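You operate a simulated robot arm through the tools that you are given. There is no shell and no other tool. Be economical: measure what you need, move in short steps, check, and stop when the job is done.

Carry out the task below with a simulated two-armed robot. There is one attempt and no reset: what you move stays moved.

## Task
Check that the orange stop button halts the yellow twister at speed 3.
Fine: switch on, set the dial, start a test and stop it before its end, switch off again.

It is judged by the outcome, as a careful person would: the job done as asked, and still so three seconds after it is handed in. It fails if anything else is knocked over, pushed out of place, dropped, spilled or broken.

## Robot
Two 7-joint arms with fingered hands on one trunk that stands fixed in place. Base frame: the origin is at the foot of the trunk, x ahead of it, y to its left, z up; the work surface is at about z = 800. Readings come in mm, rad, newtons and seconds.
The left shoulder is at [23, 125, 1378], the right one opposite. With the tool pointing down near the work surface each hand reaches from about 100 to 720 mm from the base axis, measured 20 degrees to its own side. Payload 4 kg a hand.
The tool frame of a hand sits at the grasp point between the pads (the TCP): z along the fingers, y along the line on which they close. The tips reach 29 mm beyond it. Largest opening 100 mm; the body of the gripper starts 34 mm behind the TCP. The gripper is a hand of 5 fingers: y runs from the thumb to the fingers, the wrist lies at [-15, -105, -177] in the tool frame.
Orientation is that of the tool frame in the base frame, as [roll, pitch, yaw] about the fixed x, y, z axes, in that order (R = Rz(yaw) Ry(pitch) Rx(roll)). With the fingers straight down and the wrist toward the robot, the tool's x, y and z point along [0, 1, 0], [1, 0, 0] and [0, 0, -1] of the base frame.

## Interface
- The arms move only by the tool send_rows. It takes "left_rows", "right_rows" or both (then of equal length, played together; a hand with none holds still); each is a list of rows, each a list of 6 numbers: the shift along the base's x, y, z in mm, then the turn, a rotation vector about the base's x, y, z in rad. In form: [[dx, dy, dz, rx, ry, rz], ...]. A call has 1 to 10 rows; each row is the pose to reach, as a shift and turn from the pose commanded when the call began. A row lasts 0.2 s, in which the tool goes at most 50 mm and 0.15 rad; a call with a longer step from one row to the next is refused whole. A pose out of reach is approached as far as the arm can. The call stops where the force on the tool passes 40 N (or 10 N more than at its start, if that is more) or the arm is blocked; 0.2 s more then pass. In this call time passes only in rows, and 0.2 s behind the last. It gives the time, the measured TCP pose, the force on the tool (base axes), the opening and the grip force at its end, in the units of the frame above (readings bear some noise), with the torque about the TCP (base axes, N m) and any sound that the robot's microphone picked up.
- Cameras (640 x 400 px; columns grow to the right, rows downward): "scene" is now at [112, 31.5, 1534.2]; the picture's right is [0.33, -0.94, -0.00], its down [-0.47, -0.16, -0.87] and it looks along [0.82, 0.28, -0.50] (base axes); focal length 214 px, centre (320, 200). "left" rides on the left gripper at [-65, -86, -121] in its tool frame; the picture's right is [-0.76, -0.31, 0.58], its down [0.59, -0.70, 0.40] and it looks along [0.28, 0.64, 0.71] (tool axes); focal length 247 px, centre (320, 200). "right" rides on the right gripper at [66, -86, -121] in its tool frame; the picture's right is [-0.76, 0.31, -0.58], its down [-0.59, -0.70, 0.40] and it looks along [-0.28, 0.64, 0.71] (tool axes); focal length 247 px, centre (320, 200). There is no depth. A picture from a camera that has moved, and an enlarged one, comes with that camera's place and axes in the base frame and with its lens. The place of the scene camera against the robot may be out by one fixed shift of up to 25 mm in any direction.
- camera(camera): a new picture of that camera. No time passes.
- raise_lower(by): slides the trunk up (or, below 0, down) by that many mm; the arms and the scene camera ride with it, the base frame stays. It gives what a move gives, with no picture.
- curl_fingers(index, middle, ring, little, thumb_bend, thumb_turn, hand): sets how far each is bent, from 0 (flat) to 1 (curled in); at 0.3 the hand is open as for a grip, at 0.7 the pads meet at the TCP. One left out holds its place. A second passes; each finger stops where it meets its share of the squeeze, and holds until it gets a number again. It is the only way to open and close the hand. It gives what a move gives, with no picture; readings hold the bend of each and the force on index, middle, ring, little, thumb and palm. thumb_turn goes from beside the hand (0) to across from the fingers (1), as for a grip.
- turn_head(pan, tilt): turns the head with the scene camera to pan (to the left, within 1.396 rad either way) and tilt (down, from -0.506 to 1.204), counted from straight ahead of the robot. It gives what a move gives.
- enlarge(camera, box): a new picture of the part [left, top, right, bottom] of that camera's present view, enlarged. No time passes.
- job_done(): hands the job in; it is judged then, once.

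Go step by step. Nothing tells you positions but the pictures and the camera data: compare them with the known pose of the tool, close in by small moves and look again before you grip or let go. The budget is 120 turns and 86 pictures, counting those below and the enlarged ones. Unless the task says otherwise, let go and move clear before handing in, and close with one line.

The tools are called after ">>>" as a command line: name --argument value ..., lists and objects as JSON in quotes. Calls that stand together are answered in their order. send_rows: Moves the arms, as the interface text tells. Its arguments: {"type":"object","properties":{"left_rows":{"type":"array","items":{"type":"array","items":{"type":"number"}}},"right_rows":{"type":"array","items":{"type":"array","items":{"type":"number"}}}},"required":[]} The other tools are called the same way: raise_lower (by) slides the trunk up or down; curl_fingers (index, middle, ring, little, thumb_bend, thumb_turn, hand) moves the fingers one by one; turn_head (pan, tilt) turns the head that bears the scene camera; camera (camera) takes a picture; enlarge (camera, box) takes an enlarged picture of a part of a camera's view; job_done () hands the job in.

At the start:

```text
time: 0.0
left_tcp_pos: [514.7, 334.4, 1491.3]
left_tcp_rot: [-3.14, -0.001, 1.572]
left_ft_force: [-0.6, 0.2, -0.2]
left_ft_torque: [0.0, 0.01, 0.01]
left_grip_width: 100.0
left_grasp_force: 0.0
left_shape: jaw
left_bend: [0.3, 0.3, 0.3, 0.3, 0.3, 0.98]
left_finger forces: [0.0, 0.1, 0.0, 0.0, 0.0, 0.1]
right_tcp_pos: [587.2, -124.4, 1449.1]
right_tcp_rot: [3.142, -0.001, 1.57]
right_ft_force: [0.7, -0.3, -0.4]
right_ft_torque: [0.01, -0.01, -0.01]
right_grip_width: 99.8
right_grasp_force: 0.0
right_shape: jaw
right_bend: [0.3, 0.3, 0.3, 0.3, 0.3, 0.98]
right_finger forces: [0.0, 0.0, 0.1, 0.0, 0.0, 0.0]
trunk travel left (down, up): [-575.0, 172.0]
head pan, tilt: [0.333, 0.524]
```

scene: 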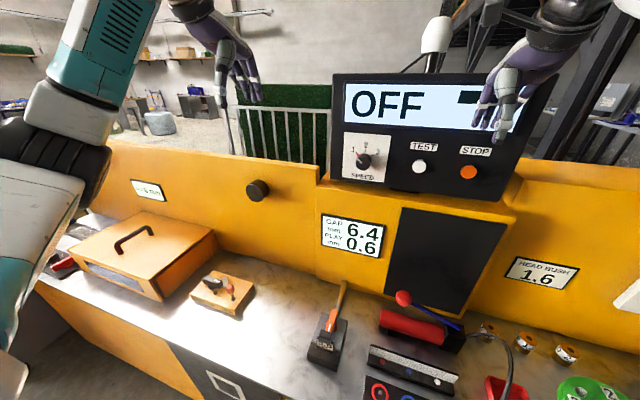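
right: 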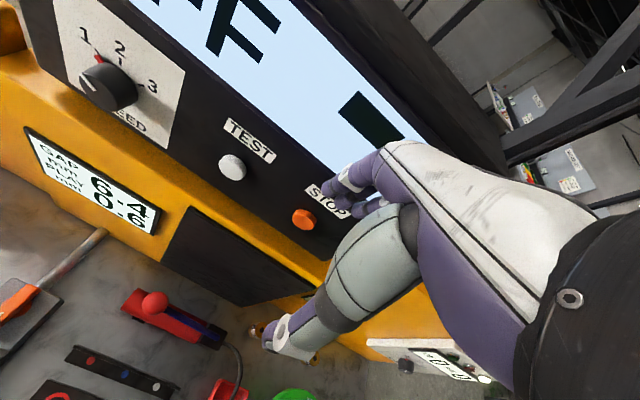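
left: 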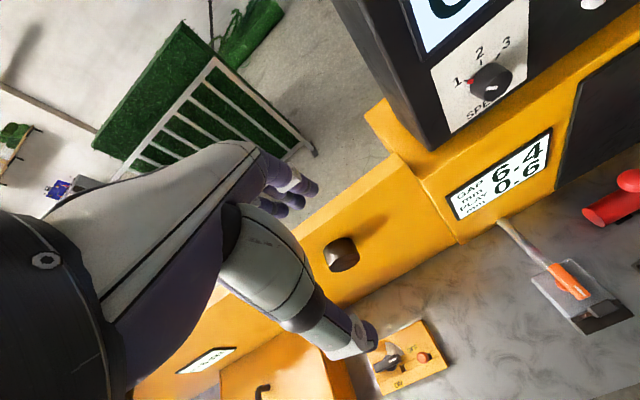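

I see the yellow machine with a control box (display OFF, speed dial at about 1, TEST, STOP), a black knob and a small wooden switch block. I'll look closer at each before moving.

>>> enlarge --camera "scene" --box '[320, 70, 540, 207]'

>>> enlarge --camera "scene" --box '[120, 160, 340, 300]'

>>> enlarge --camera "left" --box '[300, 200, 480, 400]'

>>> enlarge --camera "scene" --box '[300, 250, 640, 400]'

```text
2.91 times, centred on (430, 138) of scene
camera zoom: at [112.0, 31.5, 1534.2], right [0.33, -0.94, 0.0], down [-0.47, -0.16, -0.87], along [0.82, 0.28, -0.5], focal length 624 px, centre (0, 379)
```

zoom: 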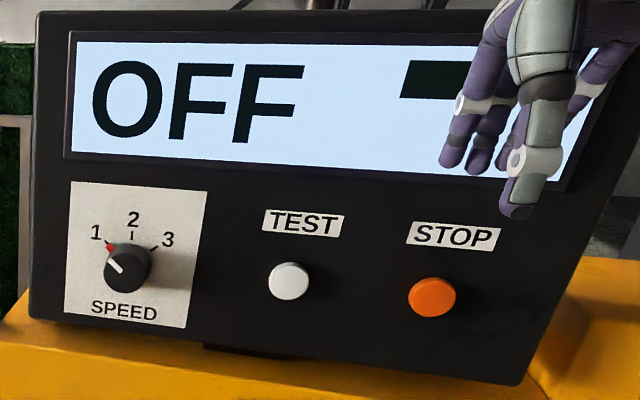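

```text
2.86 times, centred on (230, 230) of scene
camera zoom: at [112.0, 31.5, 1534.2], right [0.33, -0.94, 0.0], down [-0.47, -0.16, -0.87], along [0.82, 0.28, -0.5], focal length 613 px, centre (577, 114)
```

zoom: 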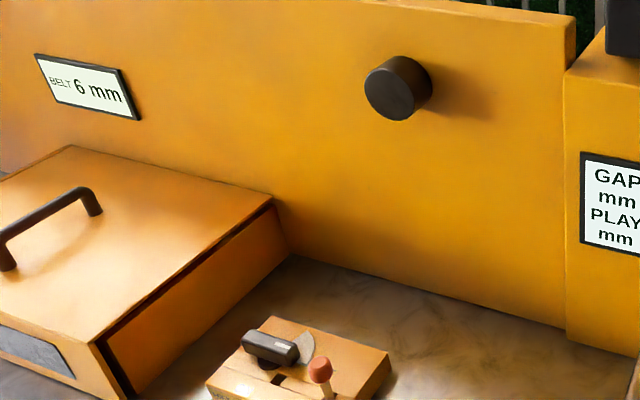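

```text
2.00 times, centred on (390, 300) of left
camera zoom: at [428.3, 269.0, 1613.2], right [-0.31, -0.76, -0.58], down [-0.7, 0.59, -0.4], along [0.64, 0.28, -0.71], focal length 494 px, centre (180, 0)
```

zoom: 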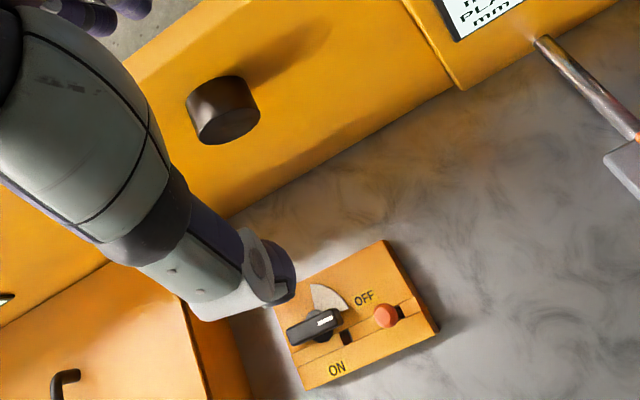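

```text
1.88 times, centred on (470, 325) of scene
camera zoom: at [112.0, 31.5, 1534.2], right [0.33, -0.94, 0.0], down [-0.47, -0.16, -0.87], along [0.82, 0.28, -0.5], focal length 404 px, centre (38, -35)
```

zoom: 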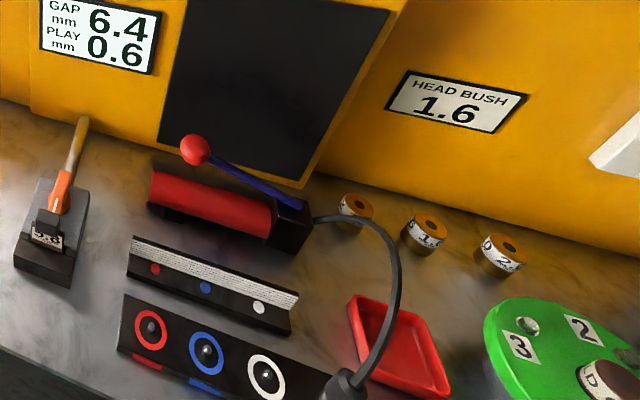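

The dial works out to about (673, 100, 1317), TEST about (681, -38, 1320) and STOP about (687, -149, 1315). The ON/OFF block is near (480, 534, 820). I'll bring the left hand down for a closer view of that block.

>>> send_rows --left_rows '[[-11, 15, -44, 0, 0, 0], [-22, 30, -88, 0, 0, 0], [-33, 45, -132, 0, 0, 0], [-44, 60, -176, 0, 0, 0], [-55, 75, -220, 0, 0, 0], [-66, 90, -264, 0, 0, 0], [-77, 105, -308, 0, 0, 0], [-88, 120, -352, 0, 0, 0], [-99, 135, -396, 0, 0, 0], [-110, 150, -440, 0, 0, 0]]'

>>> camera --camera "left"

```text
time: 2.2
left_tcp_pos: [403.9, 484.5, 1049.1]
left_tcp_rot: [-3.141, 0.003, 1.572]
left_ft_force: [-0.8, -0.4, 0.2]
left_ft_torque: [-0.02, 0.0, 0.02]
left_grip_width: 99.5
left_grasp_force: 0.0
left_shape: jaw
left_bend: [0.3, 0.3, 0.3, 0.3, 0.3, 0.98]
left_finger forces: [0.0, 0.0, 0.1, 0.1, 0.0, 0.1]
right_tcp_pos: [586.1, -122.7, 1449.0]
right_tcp_rot: [-3.14, -0.001, 1.572]
right_ft_force: [-0.3, 0.1, -0.2]
right_ft_torque: [-0.01, -0.02, 0.03]
right_grip_width: 99.6
right_grasp_force: 0.0
right_shape: jaw
right_bend: [0.3, 0.3, 0.3, 0.3, 0.3, 0.98]
right_finger forces: [0.1, 0.0, 0.0, 0.1, 0.1, 0.0]
trunk travel left (down, up): [-575.0, 172.0]
head pan, tilt: [0.333, 0.524]
```

```text
78 pictures are left
camera left: at [317.2, 418.9, 1172.1], right [-0.31, -0.76, -0.58], down [-0.7, 0.59, -0.4], along [0.64, 0.28, -0.71], focal length 247 px, centre (320, 200)
```

left: 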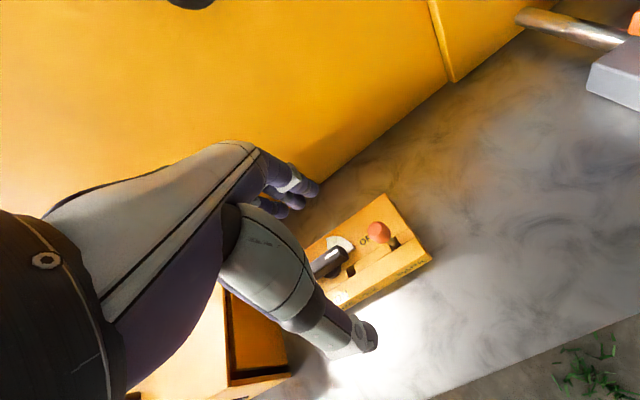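

The hand blocks the view of the block, so I'll shift it left to see clearly.

>>> send_rows --left_rows '[[-20, 38, -10, 0, 0, 0], [-40, 76, -20, 0, 0, 0], [-50, 100, -30, 0, 0, 0]]'

>>> enlarge --camera "left" --box '[300, 100, 500, 300]'

```text
time: 3.0
left_tcp_pos: [354.6, 584.4, 1019.8]
left_tcp_rot: [3.141, 0.0, 1.569]
left_ft_force: [-0.4, 0.1, 0.1]
left_ft_torque: [0.0, -0.01, -0.01]
left_grip_width: 99.9
left_grasp_force: 0.0
left_shape: jaw
left_bend: [0.3, 0.3, 0.3, 0.3, 0.3, 0.98]
left_finger forces: [0.0, 0.0, 0.0, 0.0, 0.0, 0.1]
right_tcp_pos: [585.3, -122.3, 1448.5]
right_tcp_rot: [3.141, 0.0, 1.572]
right_ft_force: [-0.2, -0.7, -0.3]
right_ft_torque: [-0.03, 0.0, 0.0]
right_grip_width: 99.5
right_grasp_force: 0.0
right_shape: jaw
right_bend: [0.3, 0.3, 0.3, 0.3, 0.3, 0.98]
right_finger forces: [0.0, 0.0, 0.0, 0.0, 0.0, 0.1]
trunk travel left (down, up): [-575.0, 172.0]
head pan, tilt: [0.333, 0.524]
```

```text
2.00 times, centred on (400, 200) of left
camera zoom: at [267.8, 518.5, 1141.9], right [-0.31, -0.76, -0.58], down [-0.7, 0.59, -0.4], along [0.64, 0.28, -0.71], focal length 494 px, centre (160, 200)
```

zoom: 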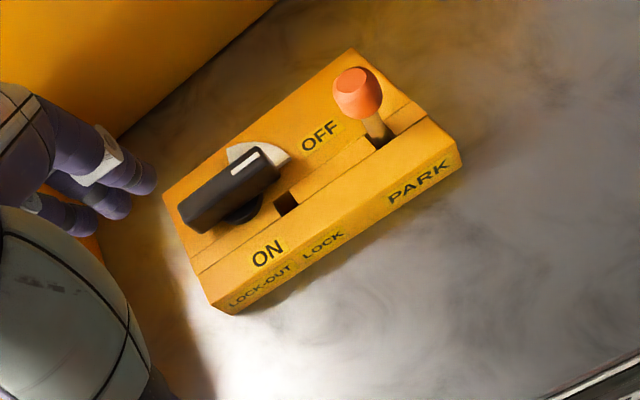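

This is a lock-out block: the peg stands in PARK and the black rotary handle points at OFF, with ON toward the robot. The handle is centred at about (491, 577, 857). I'll shape the left hand to a pointing index finger to turn the handle about 90° clockwise.

>>> curl_fingers --hand "left" --index 0.2 --middle 1 --ring 1 --little 1 --thumb_turn 0 --thumb_bend 0.3

>>> camera --camera "left"

>>> turn_head --pan 0.7 --tilt 0.75

>>> camera --camera "scene"

```text
time: 4.0
left_tcp_pos: [354.6, 583.1, 1021.0]
left_tcp_rot: [-3.141, 0.0, 1.571]
left_ft_force: [0.6, -1.1, 0.6]
left_ft_torque: [0.02, 0.02, -0.04]
left_grip_width: 140.2
left_grasp_force: 0.1
left_shape: fingers
left_bend: [0.2, 1.0, 1.0, 1.0, 0.3, 0.0]
left_finger forces: [0.0, 0.0, 0.1, 0.0, 0.0, 0.0]
right_tcp_pos: [586.7, -123.1, 1448.3]
right_tcp_rot: [-3.141, 0.0, 1.571]
right_ft_force: [0.3, 0.3, 0.5]
right_ft_torque: [0.03, -0.02, 0.01]
right_grip_width: 99.8
right_grasp_force: 0.1
right_shape: jaw
right_bend: [0.3, 0.3, 0.3, 0.3, 0.3, 0.98]
right_finger forces: [0.0, 0.1, 0.0, 0.1, 0.0, 0.1]
trunk travel left (down, up): [-575.0, 172.0]
head pan, tilt: [0.333, 0.524]
```

```text
76 pictures are left
camera left: at [268.3, 517.5, 1142.2], right [-0.31, -0.76, -0.58], down [-0.7, 0.59, -0.4], along [0.64, 0.28, -0.71], focal length 247 px, centre (320, 200)
```

left: 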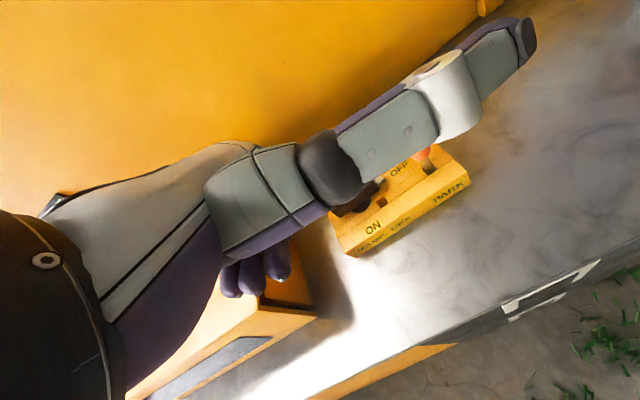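

```text
time: 4.8
left_tcp_pos: [353.9, 583.1, 1020.3]
left_tcp_rot: [-3.14, 0.0, 1.571]
left_ft_force: [0.5, -0.7, -0.3]
left_ft_torque: [0.0, 0.01, -0.01]
left_grip_width: 140.4
left_grasp_force: 0.0
left_shape: fingers
left_bend: [0.2, 1.0, 1.0, 1.0, 0.3, 0.0]
left_finger forces: [0.0, 0.0, 0.1, 0.1, 0.0, 0.0]
right_tcp_pos: [585.9, -123.6, 1449.4]
right_tcp_rot: [-3.141, 0.001, 1.569]
right_ft_force: [0.1, 0.0, 0.0]
right_ft_torque: [-0.02, -0.04, 0.0]
right_grip_width: 99.8
right_grasp_force: 0.0
right_shape: jaw
right_bend: [0.3, 0.3, 0.3, 0.3, 0.3, 0.98]
right_finger forces: [0.1, 0.1, 0.0, 0.1, 0.0, 0.0]
trunk travel left (down, up): [-575.0, 172.0]
head pan, tilt: [0.7, 0.75]
```

```text
75 pictures are left
camera scene: at [90.0, 55.3, 1514.6], right [0.64, -0.77, 0.0], down [-0.52, -0.44, -0.73], along [0.56, 0.47, -0.68], focal length 214 px, centre (320, 200)
```

scene: 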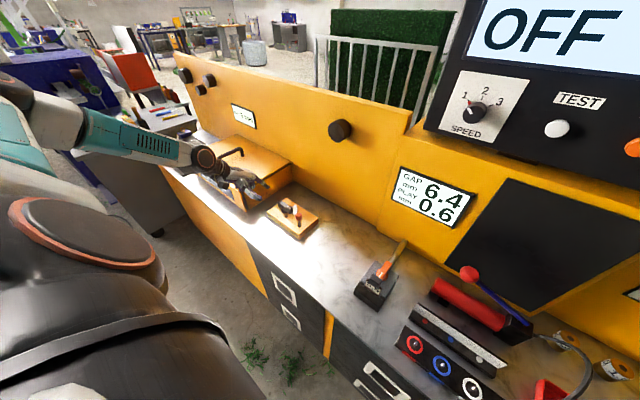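

The thumb sticks out sideways in that pose. I'll set it back across from the fingers, keeping the other fingers curled.

>>> curl_fingers --hand "left" --index 0.3 --thumb_turn 1 --thumb_bend 0.2

>>> camera --camera "left"

>>> enlarge --camera "scene" --box '[160, 110, 360, 260]'

```text
time: 5.8
left_tcp_pos: [354.2, 582.9, 1020.0]
left_tcp_rot: [-3.14, 0.001, 1.572]
left_ft_force: [-0.4, -0.2, 1.2]
left_ft_torque: [0.02, 0.05, 0.0]
left_grip_width: 102.0
left_grasp_force: 0.1
left_shape: fingers
left_bend: [0.3, 1.0, 1.0, 1.0, 0.2, 0.97]
left_finger forces: [0.0, 0.0, 0.0, 0.0, 0.0, 0.0]
right_tcp_pos: [585.9, -122.3, 1449.2]
right_tcp_rot: [3.14, 0.001, 1.571]
right_ft_force: [-0.3, -0.8, 0.3]
right_ft_torque: [-0.04, -0.01, 0.01]
right_grip_width: 99.8
right_grasp_force: 0.1
right_shape: jaw
right_bend: [0.3, 0.3, 0.3, 0.3, 0.3, 0.98]
right_finger forces: [0.1, 0.1, 0.0, 0.1, 0.1, 0.0]
trunk travel left (down, up): [-575.0, 172.0]
head pan, tilt: [0.7, 0.75]
```

```text
74 pictures are left
camera left: at [268.3, 517.5, 1142.3], right [-0.31, -0.76, -0.58], down [-0.7, 0.59, -0.4], along [0.64, 0.28, -0.71], focal length 247 px, centre (320, 200)
```

left: 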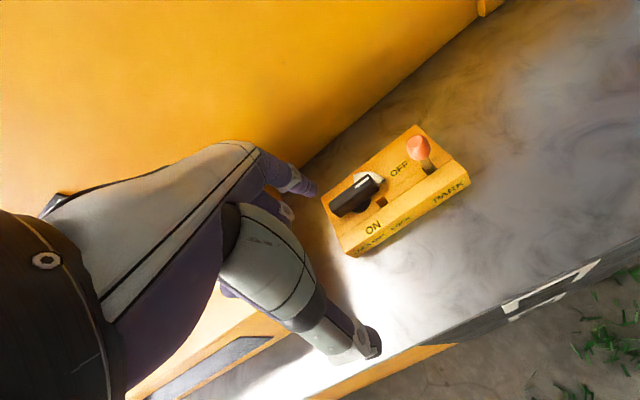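

```text
2.67 times, centred on (260, 185) of scene
camera zoom: at [89.9, 55.4, 1514.5], right [0.64, -0.77, 0.0], down [-0.52, -0.44, -0.73], along [0.56, 0.47, -0.68], focal length 572 px, centre (480, 240)
```

zoom: 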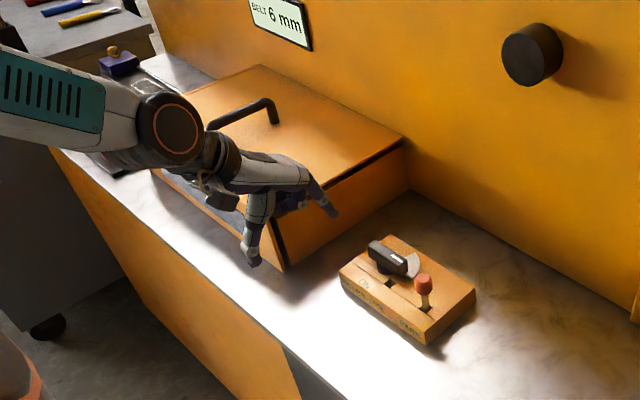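

I have a clean view: the index tip sits about (+63, 0, -29) from the TCP. I'll move above and beyond the OFF end of the handle, then check.

>>> send_rows --left_rows '[[40, -13, 0, 0, 0, 0], [80, -26, -20, 0, 0, 0], [116, -43, -50, 0, 0, 0], [116, -43, -80, 0, 0, 0]]'

>>> camera --camera "left"

>>> enlarge --camera "scene" --box '[220, 140, 340, 240]'

```text
time: 6.8
left_tcp_pos: [470.3, 543.2, 942.1]
left_tcp_rot: [-3.141, 0.001, 1.571]
left_ft_force: [-0.8, -0.4, -0.2]
left_ft_torque: [-0.01, -0.01, -0.03]
left_grip_width: 102.1
left_grasp_force: 0.0
left_shape: fingers
left_bend: [0.3, 1.0, 1.0, 1.0, 0.2, 0.97]
left_finger forces: [0.0, 0.0, 0.1, 0.0, 0.0, 0.0]
right_tcp_pos: [586.1, -123.5, 1449.8]
right_tcp_rot: [-3.142, 0.001, 1.571]
right_ft_force: [-0.2, 0.4, 0.3]
right_ft_torque: [0.0, -0.03, 0.04]
right_grip_width: 99.6
right_grasp_force: 0.2
right_shape: jaw
right_bend: [0.3, 0.3, 0.3, 0.3, 0.3, 0.98]
right_finger forces: [0.0, 0.0, 0.1, 0.0, 0.0, 0.0]
trunk travel left (down, up): [-575.0, 172.0]
head pan, tilt: [0.7, 0.75]
```

```text
72 pictures are left
camera left: at [383.7, 478.8, 1064.4], right [-0.31, -0.76, -0.58], down [-0.7, 0.59, -0.4], along [0.64, 0.28, -0.71], focal length 247 px, centre (320, 200)
```

left: 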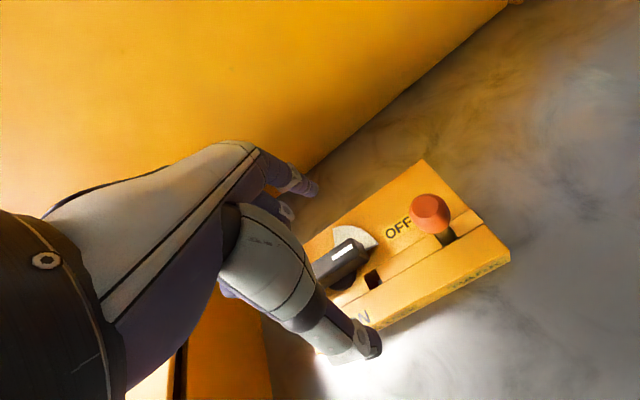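

```text
4.00 times, centred on (280, 190) of scene
camera zoom: at [89.4, 55.9, 1514.5], right [0.64, -0.77, 0.0], down [-0.52, -0.44, -0.73], along [0.56, 0.47, -0.68], focal length 858 px, centre (480, 240)
```

zoom: 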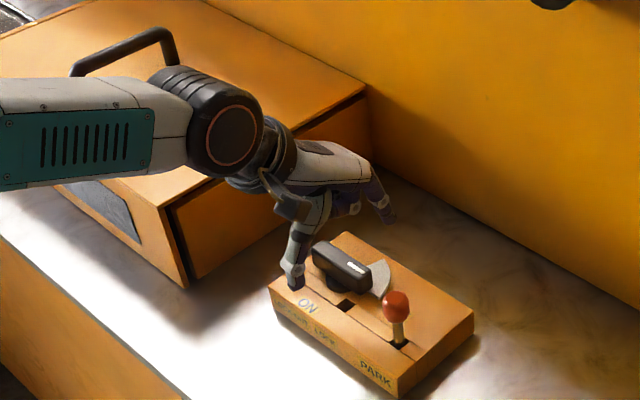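

The index tip is at about TCP+(64, 8, -29), which puts it on the wall side of the handle's OFF end. I'll lower it beside the handle and look again.

>>> send_rows --left_rows '[[-5, 0, -35, 0, 0, 0], [-10, 0, -64, 0, 0, 0]]'

>>> enlarge --camera "scene" --box '[220, 140, 340, 240]'

>>> enlarge --camera "left" --box '[220, 100, 520, 400]'

```text
time: 7.4
left_tcp_pos: [460.3, 540.4, 877.7]
left_tcp_rot: [3.142, 0.001, 1.571]
left_ft_force: [-1.4, -0.3, -0.3]
left_ft_torque: [-0.02, 0.0, 0.01]
left_grip_width: 102.1
left_grasp_force: 0.0
left_shape: fingers
left_bend: [0.3, 1.0, 1.0, 1.0, 0.2, 0.97]
left_finger forces: [0.0, 0.1, 0.1, 0.0, 0.0, 0.1]
right_tcp_pos: [585.4, -123.6, 1449.0]
right_tcp_rot: [-3.139, 0.001, 1.571]
right_ft_force: [-0.1, 0.0, 0.4]
right_ft_torque: [-0.02, -0.03, -0.03]
right_grip_width: 99.9
right_grasp_force: 0.2
right_shape: jaw
right_bend: [0.3, 0.3, 0.3, 0.3, 0.3, 0.98]
right_finger forces: [0.1, 0.0, 0.0, 0.1, 0.0, 0.1]
trunk travel left (down, up): [-575.0, 172.0]
head pan, tilt: [0.7, 0.75]
```

```text
4.00 times, centred on (280, 190) of scene
camera zoom: at [89.9, 55.2, 1514.5], right [0.64, -0.77, 0.0], down [-0.52, -0.44, -0.73], along [0.56, 0.47, -0.68], focal length 858 px, centre (480, 240)
```

zoom: 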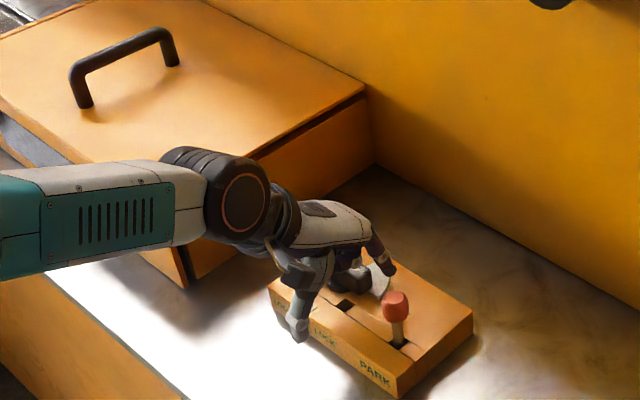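

```text
1.33 times, centred on (370, 250) of left
camera zoom: at [374.7, 475.6, 999.8], right [-0.31, -0.76, -0.58], down [-0.7, 0.59, -0.4], along [0.64, 0.28, -0.71], focal length 329 px, centre (253, 133)
```

zoom: 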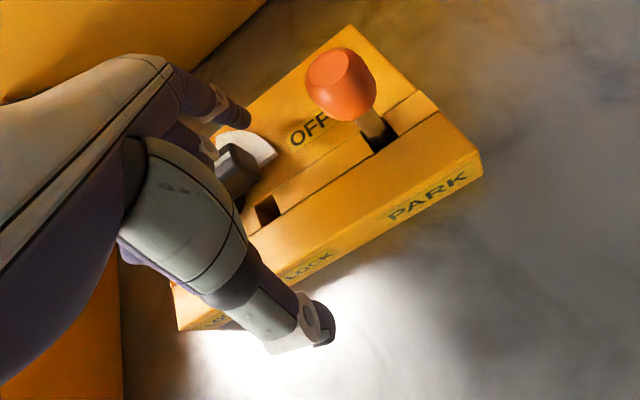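

The index tip is just behind the handle's OFF end. I'll start pulling it toward the robot along the arc.

>>> send_rows --left_rows '[[-10, -1, 0, 0, 0, 0], [-21, -3, 0, 0, 0, 0], [-28, -5, 0, 0, 0, 0], [-34, -6, 0, 0, 0, 0], [-40, -6, 0, 0, 0, 0], [-46, -5, 0, 0, 0, 0]]'

>>> enlarge --camera "left" --box '[220, 100, 520, 400]'

```text
time: 8.8
left_tcp_pos: [413.6, 535.5, 877.2]
left_tcp_rot: [-3.14, -0.001, 1.571]
left_ft_force: [0.7, -0.4, -0.2]
left_ft_torque: [-0.01, -0.01, -0.02]
left_grip_width: 102.0
left_grasp_force: 0.1
left_shape: fingers
left_bend: [0.3, 1.0, 1.0, 1.0, 0.2, 0.97]
left_finger forces: [0.0, 0.0, 0.0, 0.0, 0.0, 0.1]
right_tcp_pos: [585.1, -123.8, 1448.5]
right_tcp_rot: [3.141, 0.0, 1.569]
right_ft_force: [0.5, -0.1, 0.8]
right_ft_torque: [0.01, 0.0, 0.0]
right_grip_width: 99.7
right_grasp_force: 0.0
right_shape: jaw
right_bend: [0.3, 0.3, 0.3, 0.3, 0.3, 0.98]
right_finger forces: [0.0, 0.0, 0.0, 0.0, 0.1, 0.1]
trunk travel left (down, up): [-575.0, 172.0]
head pan, tilt: [0.7, 0.75]
```

```text
1.33 times, centred on (370, 250) of left
camera zoom: at [327.7, 470.4, 999.0], right [-0.31, -0.76, -0.58], down [-0.7, 0.59, -0.4], along [0.64, 0.28, -0.71], focal length 329 px, centre (253, 133)
```

zoom: 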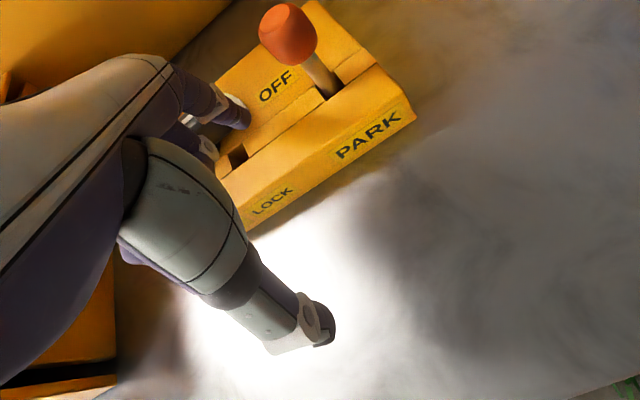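

Forces are near zero, so I need to know whether the handle is moving. I'll check from the scene camera.

>>> enlarge --camera "scene" --box '[240, 160, 340, 240]'

```text
5.00 times, centred on (290, 200) of scene
camera zoom: at [89.7, 55.3, 1514.5], right [0.64, -0.77, 0.0], down [-0.52, -0.44, -0.73], along [0.56, 0.47, -0.68], focal length 1072 px, centre (470, 200)
```

zoom: 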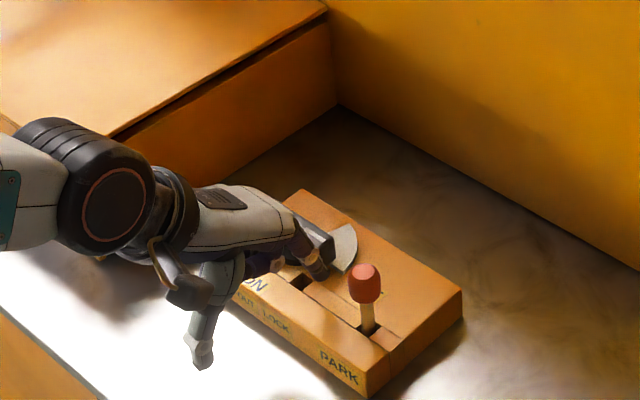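

The index passed just beyond the handle's end, so the handle is unmoved. I'll go back, shift about 20 mm left and a little lower, and pull again.

>>> send_rows --left_rows '[[20, -1, 0, 0, 0, 0], [46, 5, 0, 0, 0, 0], [52, 24, 0, 0, 0, 0], [52, 24, -6, 0, 0, 0], [40, 22, -6, 0, 0, 0], [30, 21, -6, 0, 0, 0]]'

>>> enlarge --camera "scene" --box '[240, 160, 340, 240]'

```text
time: 10.2
left_tcp_pos: [444.8, 556.1, 871.1]
left_tcp_rot: [-3.141, 0.0, 1.572]
left_ft_force: [3.4, -1.2, 0.9]
left_ft_torque: [-0.02, -0.01, 0.0]
left_grip_width: 104.7
left_grasp_force: 0.7
left_shape: fingers
left_bend: [0.28, 1.0, 1.0, 1.0, 0.2, 0.97]
left_finger forces: [2.7, 0.0, 0.1, 0.1, 0.1, 0.0]
right_tcp_pos: [586.9, -124.0, 1449.1]
right_tcp_rot: [-3.14, 0.001, 1.569]
right_ft_force: [-0.1, 0.8, -0.5]
right_ft_torque: [-0.01, 0.02, -0.01]
right_grip_width: 99.6
right_grasp_force: 0.1
right_shape: jaw
right_bend: [0.3, 0.3, 0.3, 0.3, 0.3, 0.98]
right_finger forces: [0.0, 0.0, 0.1, 0.0, 0.0, 0.0]
trunk travel left (down, up): [-575.0, 172.0]
head pan, tilt: [0.7, 0.75]
```

```text
5.00 times, centred on (290, 200) of scene
camera zoom: at [90.1, 54.9, 1514.5], right [0.64, -0.77, 0.0], down [-0.52, -0.44, -0.73], along [0.56, 0.47, -0.68], focal length 1072 px, centre (470, 200)
```

zoom: 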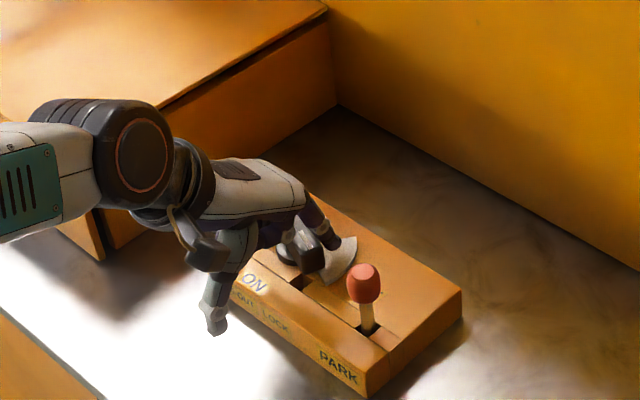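

There is contact now (about 3 N) and the handle is turning. I'll continue along the arc.

>>> send_rows --left_rows '[[-8, -3, 0, 0, 0, 0], [-15, -5, 0, 0, 0, 0], [-22, -5, 0, 0, 0, 0], [-29, -4, 0, 0, 0, 0], [-35, -1, 0, 0, 0, 0], [-41, 3, 0, 0, 0, 0]]'

>>> enlarge --camera "scene" --box '[240, 160, 340, 240]'

```text
time: 11.6
left_tcp_pos: [403.7, 559.4, 872.7]
left_tcp_rot: [-3.141, 0.001, 1.573]
left_ft_force: [-0.2, 0.8, -0.1]
left_ft_torque: [-0.01, 0.0, -0.02]
left_grip_width: 102.0
left_grasp_force: 0.0
left_shape: fingers
left_bend: [0.3, 1.0, 1.0, 1.0, 0.2, 0.97]
left_finger forces: [0.0, 0.0, 0.0, 0.0, 0.0, 0.0]
right_tcp_pos: [585.8, -123.9, 1450.0]
right_tcp_rot: [-3.14, 0.001, 1.571]
right_ft_force: [0.3, -0.3, -0.1]
right_ft_torque: [-0.02, 0.02, -0.02]
right_grip_width: 99.9
right_grasp_force: 0.2
right_shape: jaw
right_bend: [0.3, 0.3, 0.3, 0.3, 0.3, 0.98]
right_finger forces: [0.0, 0.0, 0.0, 0.0, 0.1, 0.1]
trunk travel left (down, up): [-575.0, 172.0]
head pan, tilt: [0.7, 0.75]
```

```text
5.00 times, centred on (290, 200) of scene
camera zoom: at [89.7, 55.4, 1514.5], right [0.64, -0.77, 0.0], down [-0.52, -0.44, -0.73], along [0.56, 0.47, -0.68], focal length 1072 px, centre (470, 200)
```

zoom: 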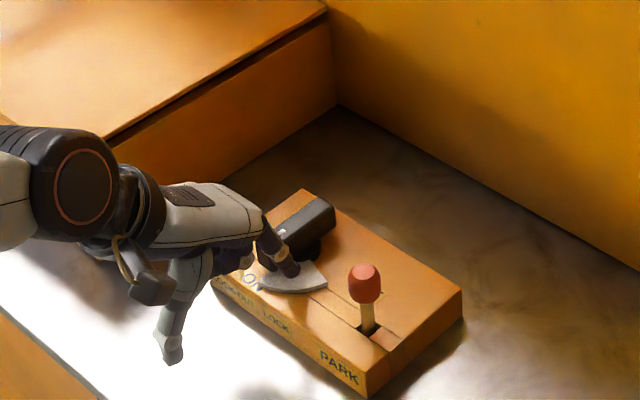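

The handle has turned toward ON. I'll check the display before pushing further.

>>> enlarge --camera "scene" --box '[420, 0, 640, 160]'

```text
2.50 times, centred on (530, 80) of scene
camera zoom: at [89.7, 55.4, 1514.5], right [0.64, -0.77, 0.0], down [-0.52, -0.44, -0.73], along [0.56, 0.47, -0.68], focal length 536 px, centre (-205, 500)
```

zoom: 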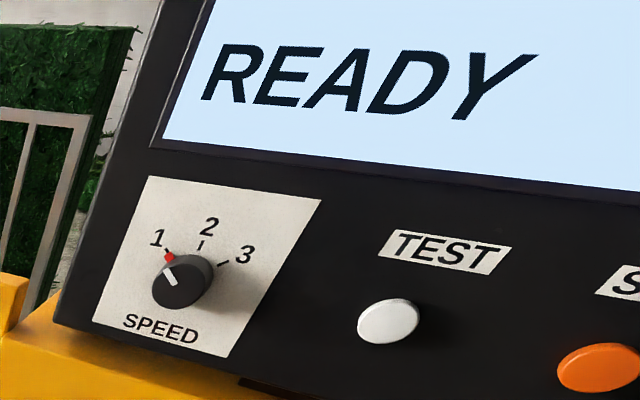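

The display reads READY, so the machine is on. I'll retract the left hand upward and swing it toward the dial.

>>> send_rows --left_rows '[[-3, -4, 40, 0, 0, 0], [-3, -4, 85, 0, 0, 0], [-5, -34, 122, 0, 0, 0], [-5, -64, 159, 0, 0, 0], [-5, -94, 196, 0, 0, 0], [-5, -124, 233, 0, 0, 0], [-5, -154, 270, 0, 0, 0], [-5, -184, 307, 0, 0, 0], [-5, -214, 344, 0, 0, 0], [-5, -244, 381, 0, 0, 0]]'

>>> curl_fingers --hand "left" --middle 0.3 --thumb_bend 0.3

>>> enlarge --camera "scene" --box '[220, 140, 340, 240]'

```text
time: 13.8
left_tcp_pos: [397.0, 316.2, 1251.2]
left_tcp_rot: [-3.141, -0.001, 1.57]
left_ft_force: [0.7, -0.6, 0.0]
left_ft_torque: [0.0, -0.01, 0.04]
left_grip_width: 102.0
left_grasp_force: 0.0
left_shape: fingers
left_bend: [0.3, 1.0, 1.0, 1.0, 0.2, 0.97]
left_finger forces: [0.0, 0.1, 0.0, 0.0, 0.0, 0.1]
right_tcp_pos: [585.9, -125.9, 1448.1]
right_tcp_rot: [3.141, -0.003, 1.57]
right_ft_force: [-0.1, 0.2, 0.5]
right_ft_torque: [0.02, 0.02, -0.03]
right_grip_width: 99.8
right_grasp_force: 0.0
right_shape: jaw
right_bend: [0.3, 0.3, 0.3, 0.3, 0.3, 0.98]
right_finger forces: [0.1, 0.0, 0.0, 0.1, 0.0, 0.0]
trunk travel left (down, up): [-575.0, 172.0]
head pan, tilt: [0.7, 0.75]
```

```text
time: 14.8
left_tcp_pos: [397.3, 317.7, 1251.0]
left_tcp_rot: [3.142, 0.002, 1.57]
left_ft_force: [0.1, 0.1, 0.7]
left_ft_torque: [0.01, 0.03, 0.01]
left_grip_width: 98.9
left_grasp_force: 0.0
left_shape: fingers
left_bend: [0.3, 0.3, 1.0, 1.0, 0.3, 0.97]
left_finger forces: [0.0, 0.0, 0.2, 0.1, 0.0, 0.0]
right_tcp_pos: [587.6, -123.6, 1449.0]
right_tcp_rot: [3.141, 0.0, 1.571]
right_ft_force: [0.1, 0.6, 0.0]
right_ft_torque: [-0.04, -0.01, -0.02]
right_grip_width: 100.1
right_grasp_force: 0.1
right_shape: jaw
right_bend: [0.3, 0.3, 0.3, 0.3, 0.3, 0.98]
right_finger forces: [0.0, 0.1, 0.0, 0.0, 0.0, 0.0]
trunk travel left (down, up): [-575.0, 172.0]
head pan, tilt: [0.7, 0.75]
```

```text
4.00 times, centred on (280, 190) of scene
camera zoom: at [89.8, 55.0, 1514.5], right [0.64, -0.77, 0.0], down [-0.52, -0.44, -0.73], along [0.56, 0.47, -0.68], focal length 858 px, centre (480, 240)
```

zoom: 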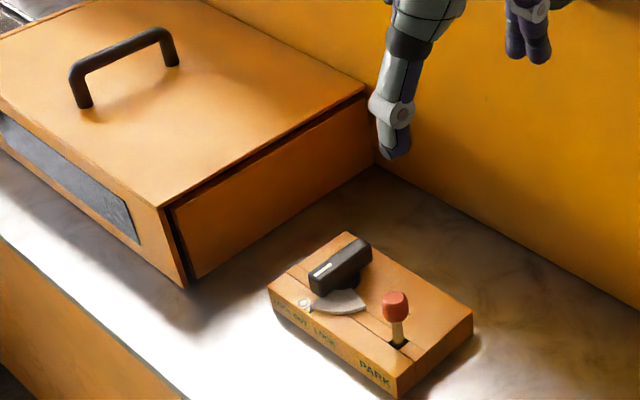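

The handle sits at ON and the block hasn't moved. Next I'll turn the left hand to point forward at the panel while keeping clear of it.

>>> send_rows --left_rows '[[10, -6, 6, 0, -0.15, 0], [20, -12, 12, 0, -0.3, 0], [30, -18, 18, 0, -0.45, 0], [40, -24, 24, 0, -0.6, 0], [50, -30, 30, 0, -0.75, 0], [60, -36, 36, 0, -0.9, 0], [70, -42, 42, 0, -1.05, 0], [80, -48, 48, 0, -1.2, 0], [90, -54, 54, 0, -1.35, 0], [100, -60, 60, 0, -1.5, 0]]'

>>> turn_head --pan 0.1 --tilt 0.4

>>> camera --camera "scene"

>>> camera --camera "left"

```text
time: 17.0
left_tcp_pos: [499.1, 255.2, 1312.6]
left_tcp_rot: [1.638, 0.0, 1.569]
left_ft_force: [0.2, 0.3, 0.5]
left_ft_torque: [0.02, -0.02, 0.04]
left_grip_width: 98.9
left_grasp_force: 0.0
left_shape: fingers
left_bend: [0.3, 0.3, 1.0, 1.0, 0.3, 0.98]
left_finger forces: [0.1, 0.0, 0.0, 0.0, 0.0, 0.1]
left hand out of reach, approached as far as the arm can: row 4, 5, 6
right_tcp_pos: [587.9, -124.6, 1449.6]
right_tcp_rot: [-3.139, -0.001, 1.57]
right_ft_force: [-0.7, -0.9, -0.2]
right_ft_torque: [0.01, 0.0, 0.05]
right_grip_width: 99.7
right_grasp_force: 0.0
right_shape: jaw
right_bend: [0.3, 0.3, 0.3, 0.3, 0.3, 0.98]
right_finger forces: [0.1, 0.0, 0.0, 0.0, 0.1, 0.0]
trunk travel left (down, up): [-575.0, 172.0]
head pan, tilt: [0.7, 0.75]
```

```text
time: 18.0
left_tcp_pos: [497.9, 255.2, 1311.8]
left_tcp_rot: [1.641, 0.0, 1.57]
left_ft_force: [1.1, 0.1, 0.0]
left_ft_torque: [0.02, 0.04, 0.0]
left_grip_width: 98.9
left_grasp_force: 0.0
left_shape: fingers
left_bend: [0.3, 0.3, 1.0, 1.0, 0.3, 0.98]
left_finger forces: [0.0, 0.0, 0.0, 0.0, 0.1, 0.1]
right_tcp_pos: [586.4, -124.5, 1448.7]
right_tcp_rot: [-3.141, 0.002, 1.57]
right_ft_force: [-1.0, -0.4, 0.3]
right_ft_torque: [0.01, 0.01, 0.0]
right_grip_width: 99.8
right_grasp_force: 0.0
right_shape: jaw
right_bend: [0.3, 0.3, 0.3, 0.3, 0.3, 0.98]
right_finger forces: [0.1, 0.0, 0.0, 0.0, 0.1, 0.0]
trunk travel left (down, up): [-575.0, 172.0]
head pan, tilt: [0.099, 0.4]
```

```text
62 pictures are left
camera scene: at [118.7, 11.0, 1545.6], right [0.1, -0.99, 0.0], down [-0.39, -0.04, -0.92], along [0.92, 0.09, -0.39], focal length 214 px, centre (320, 200)
```

scene: 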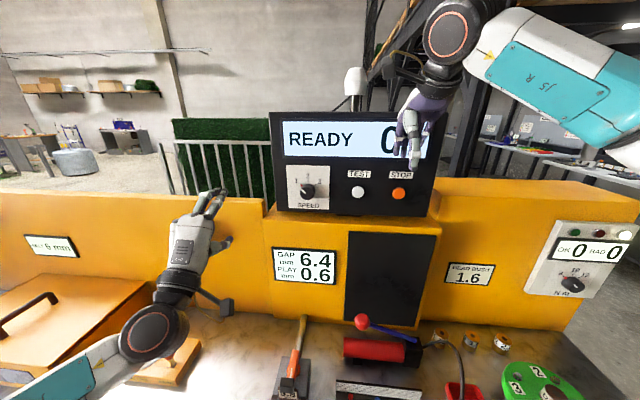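

```text
61 pictures are left
camera left: at [370.8, 190.6, 1235.9], right [0.55, -0.76, -0.35], down [0.35, 0.59, -0.73], along [0.76, 0.28, 0.59], focal length 247 px, centre (320, 200)
```

left: 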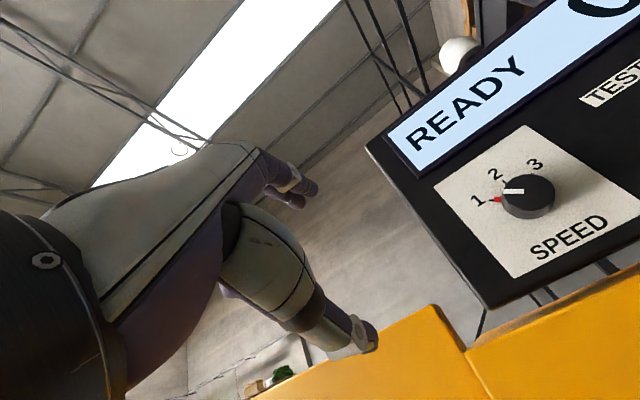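

The dial axis works out to y≈99, z≈1315, with the panel face near x≈686 and labels 1 and 3 at about ±51°. I'll move in front of it with the hand rolled to line up at the "1" end.

>>> send_rows --left_rows '[[10, -26, 1, -0.12, -0.02, 0.0], [20, -52, 2, -0.26, -0.035, 0.0], [30, -78, 3, -0.4, -0.05, 0.01], [40, -104, 3, -0.54, -0.06, 0.015], [60, -130, 3, -0.68, -0.07, 0.02], [80, -150, 3, -0.82, -0.07, 0.028], [95, -156, 3, -0.87, -0.07, 0.03]]'

>>> camera --camera "left"

>>> camera --camera "scene"

```text
time: 19.6
left_tcp_pos: [593.6, 100.2, 1315.5]
left_tcp_rot: [1.566, 0.872, 1.571]
left_ft_force: [0.4, 0.5, 0.1]
left_ft_torque: [0.0, 0.01, 0.0]
left_grip_width: 98.8
left_grasp_force: 0.1
left_shape: fingers
left_bend: [0.3, 0.3, 1.0, 1.0, 0.3, 0.98]
left_finger forces: [0.0, 0.1, 0.1, 0.0, 0.1, 0.1]
right_tcp_pos: [586.5, -123.1, 1448.8]
right_tcp_rot: [-3.14, 0.001, 1.569]
right_ft_force: [0.3, 0.3, 0.5]
right_ft_torque: [0.01, 0.01, -0.03]
right_grip_width: 100.0
right_grasp_force: 0.1
right_shape: jaw
right_bend: [0.3, 0.3, 0.3, 0.3, 0.3, 0.98]
right_finger forces: [0.0, 0.0, 0.0, 0.0, 0.1, 0.0]
trunk travel left (down, up): [-575.0, 172.0]
head pan, tilt: [0.099, 0.4]
```

```text
60 pictures are left
camera left: at [472.4, -6.4, 1311.2], right [0.58, -0.72, 0.38], down [0.4, -0.16, -0.9], along [0.71, 0.67, 0.2], focal length 247 px, centre (320, 200)
```

left: 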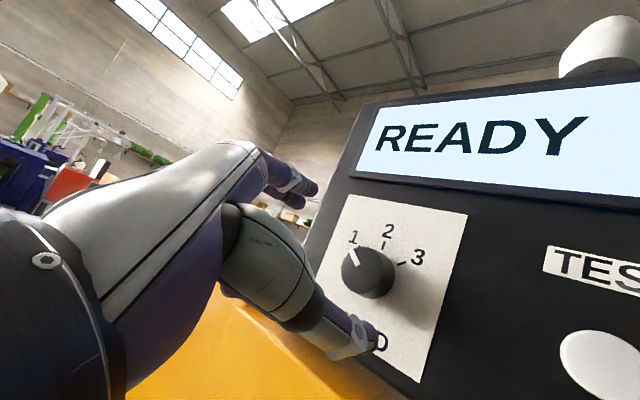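

```text
59 pictures are left
camera scene: at [119.2, 11.1, 1545.6], right [0.1, -1.0, 0.0], down [-0.39, -0.04, -0.92], along [0.92, 0.09, -0.39], focal length 214 px, centre (320, 200)
```

scene: 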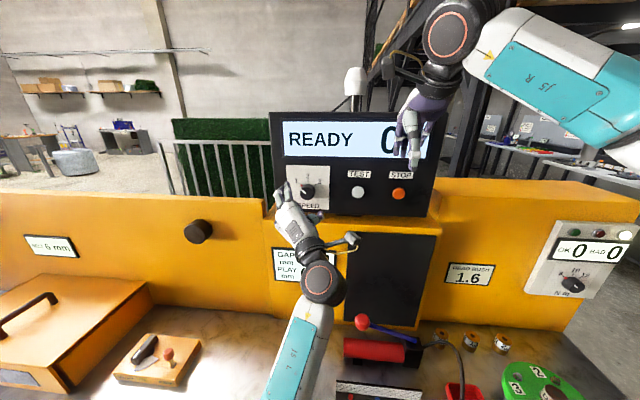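

The view confirms the alignment. I'll advance about 57 mm so the pads straddle the knob, then check.

>>> send_rows --left_rows '[[25, -1, -1, 0, 0, 0], [45, -2, -1, 0, 0, 0], [57, -2, -1, 0, 0, 0]]'

>>> camera --camera "left"

>>> enlarge --camera "scene" --box '[260, 150, 360, 220]'

```text
time: 20.4
left_tcp_pos: [651.8, 97.3, 1314.0]
left_tcp_rot: [1.568, 0.869, 1.568]
left_ft_force: [0.0, -0.2, -0.3]
left_ft_torque: [0.0, 0.0, -0.02]
left_grip_width: 98.6
left_grasp_force: 0.0
left_shape: fingers
left_bend: [0.3, 0.3, 1.0, 1.0, 0.3, 0.98]
left_finger forces: [0.1, 0.0, 0.0, 0.0, 0.0, 0.0]
right_tcp_pos: [586.6, -124.3, 1449.0]
right_tcp_rot: [-3.141, 0.0, 1.572]
right_ft_force: [0.1, 0.2, -0.6]
right_ft_torque: [-0.01, 0.0, 0.01]
right_grip_width: 99.6
right_grasp_force: 0.0
right_shape: jaw
right_bend: [0.3, 0.3, 0.3, 0.3, 0.3, 0.98]
right_finger forces: [0.1, 0.0, 0.0, 0.0, 0.0, 0.0]
trunk travel left (down, up): [-575.0, 172.0]
head pan, tilt: [0.099, 0.4]
```

```text
58 pictures are left
camera left: at [530.4, -9.8, 1309.5], right [0.58, -0.72, 0.38], down [0.4, -0.16, -0.9], along [0.71, 0.67, 0.2], focal length 247 px, centre (320, 200)
```

left: 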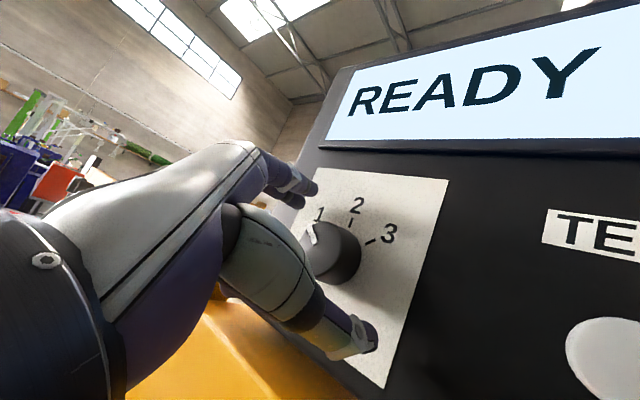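

```text
5.71 times, centred on (310, 185) of scene
camera zoom: at [119.5, 10.9, 1545.5], right [0.1, -1.0, 0.0], down [-0.39, -0.04, -0.92], along [0.92, 0.09, -0.39], focal length 1226 px, centre (377, 286)
```

zoom: 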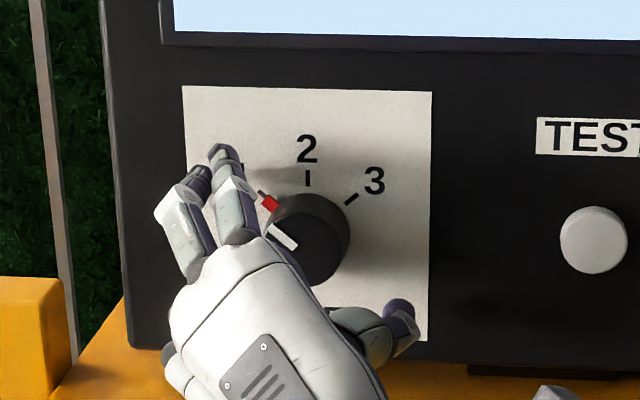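

The knob lies on the line between index and thumb. I'll close the index, middle and thumb on it.

>>> curl_fingers --hand "left" --index 0.65 --middle 0.65 --thumb_bend 0.65

>>> enlarge --camera "scene" --box '[260, 150, 360, 220]'

```text
time: 21.4
left_tcp_pos: [650.4, 98.5, 1314.8]
left_tcp_rot: [1.563, 0.871, 1.565]
left_ft_force: [1.1, 2.8, 4.4]
left_ft_torque: [0.01, -0.05, 0.05]
left_grip_width: 33.0
left_grasp_force: 9.6
left_shape: fingers
left_bend: [0.59, 0.59, 1.0, 1.0, 0.59, 1.0]
left_finger forces: [6.4, 5.2, 0.0, 0.1, 6.7, 0.1]
right_tcp_pos: [585.7, -123.6, 1450.0]
right_tcp_rot: [-3.141, 0.001, 1.571]
right_ft_force: [0.1, 0.1, 0.6]
right_ft_torque: [0.01, 0.0, 0.01]
right_grip_width: 100.0
right_grasp_force: 0.0
right_shape: jaw
right_bend: [0.3, 0.3, 0.3, 0.3, 0.3, 0.98]
right_finger forces: [0.1, 0.0, 0.1, 0.1, 0.1, 0.0]
trunk travel left (down, up): [-575.0, 172.0]
head pan, tilt: [0.099, 0.4]
```

```text
5.71 times, centred on (310, 185) of scene
camera zoom: at [118.4, 11.3, 1545.7], right [0.1, -1.0, 0.0], down [-0.39, -0.04, -0.92], along [0.92, 0.09, -0.39], focal length 1226 px, centre (377, 286)
```

zoom: 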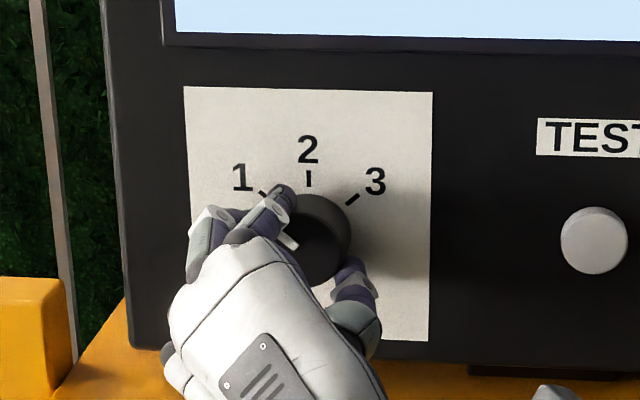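

The knob is gripped (about 6 N). I'll turn it clockwise about x in small steps.

>>> send_rows --left_rows '[[0, 0, 0, 0.12, 0, 0], [0, 0, 0, 0.24, 0, 0], [0, 0, 0, 0.36, 0, 0], [0, 0, 0, 0.48, 0, 0], [0, 0, 0, 0.6, 0, 0], [0, 0, 0, 0.72, 0, 0], [0, 0, 0, 0.84, 0, 0]]'

>>> enlarge --camera "scene" --box '[260, 150, 360, 220]'

```text
time: 23.0
left_tcp_pos: [650.3, 97.2, 1313.9]
left_tcp_rot: [1.569, 0.027, 1.564]
left_ft_force: [-1.5, -1.6, 2.1]
left_ft_torque: [0.0, 0.04, -0.02]
left_grip_width: 33.0
left_grasp_force: 8.7
left_shape: fingers
left_bend: [0.59, 0.6, 1.0, 1.0, 0.59, 1.0]
left_finger forces: [4.7, 4.6, 0.1, 0.0, 8.1, 0.0]
right_tcp_pos: [585.6, -125.1, 1449.6]
right_tcp_rot: [-3.14, 0.0, 1.569]
right_ft_force: [0.1, 0.0, -0.7]
right_ft_torque: [-0.02, 0.01, 0.01]
right_grip_width: 99.8
right_grasp_force: 0.0
right_shape: jaw
right_bend: [0.3, 0.3, 0.3, 0.3, 0.3, 0.98]
right_finger forces: [0.1, 0.0, 0.0, 0.0, 0.1, 0.0]
trunk travel left (down, up): [-575.0, 172.0]
head pan, tilt: [0.099, 0.4]
```

```text
5.71 times, centred on (310, 185) of scene
camera zoom: at [119.0, 10.5, 1545.5], right [0.1, -1.0, 0.0], down [-0.39, -0.04, -0.92], along [0.92, 0.09, -0.39], focal length 1226 px, centre (377, 286)
```

zoom: 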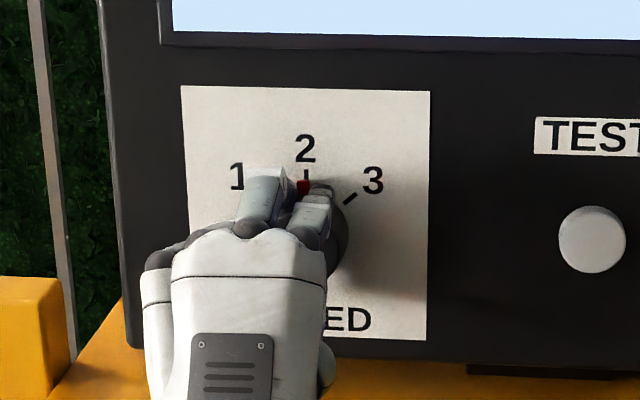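

The knob's red mark is now at 2. I'll turn it the same amount again to reach 3.

>>> send_rows --left_rows '[[0, 0, 0, 0.12, 0, 0], [0, 0, 0, 0.24, 0, 0], [0, 0, 0, 0.36, 0, 0], [0, 0, 0, 0.48, 0, 0], [0, 0, 0, 0.6, 0, 0], [0, 0, 0, 0.72, 0, 0], [0, 0, 0, 0.85, 0, 0]]'

>>> enlarge --camera "scene" --box '[260, 150, 360, 220]'

```text
time: 24.6
left_tcp_pos: [651.2, 97.0, 1314.9]
left_tcp_rot: [1.572, -0.822, 1.566]
left_ft_force: [-0.6, -3.2, -4.0]
left_ft_torque: [-0.02, 0.19, -0.03]
left_grip_width: 33.4
left_grasp_force: 8.5
left_shape: fingers
left_bend: [0.6, 0.61, 1.0, 1.0, 0.59, 0.99]
left_finger forces: [5.3, 2.9, 0.1, 0.0, 8.8, 0.0]
right_tcp_pos: [585.4, -125.1, 1448.5]
right_tcp_rot: [-3.14, 0.0, 1.571]
right_ft_force: [-0.1, 0.3, -0.2]
right_ft_torque: [0.02, -0.01, -0.03]
right_grip_width: 99.8
right_grasp_force: 0.1
right_shape: jaw
right_bend: [0.3, 0.3, 0.3, 0.3, 0.3, 0.98]
right_finger forces: [0.1, 0.0, 0.0, 0.1, 0.0, 0.0]
trunk travel left (down, up): [-575.0, 172.0]
head pan, tilt: [0.099, 0.4]
```

```text
5.71 times, centred on (310, 185) of scene
camera zoom: at [119.1, 10.0, 1545.6], right [0.1, -1.0, 0.0], down [-0.39, -0.04, -0.92], along [0.92, 0.09, -0.39], focal length 1226 px, centre (377, 286)
```

zoom: 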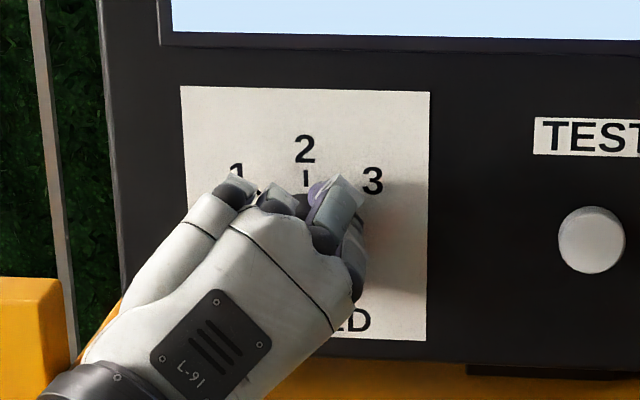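

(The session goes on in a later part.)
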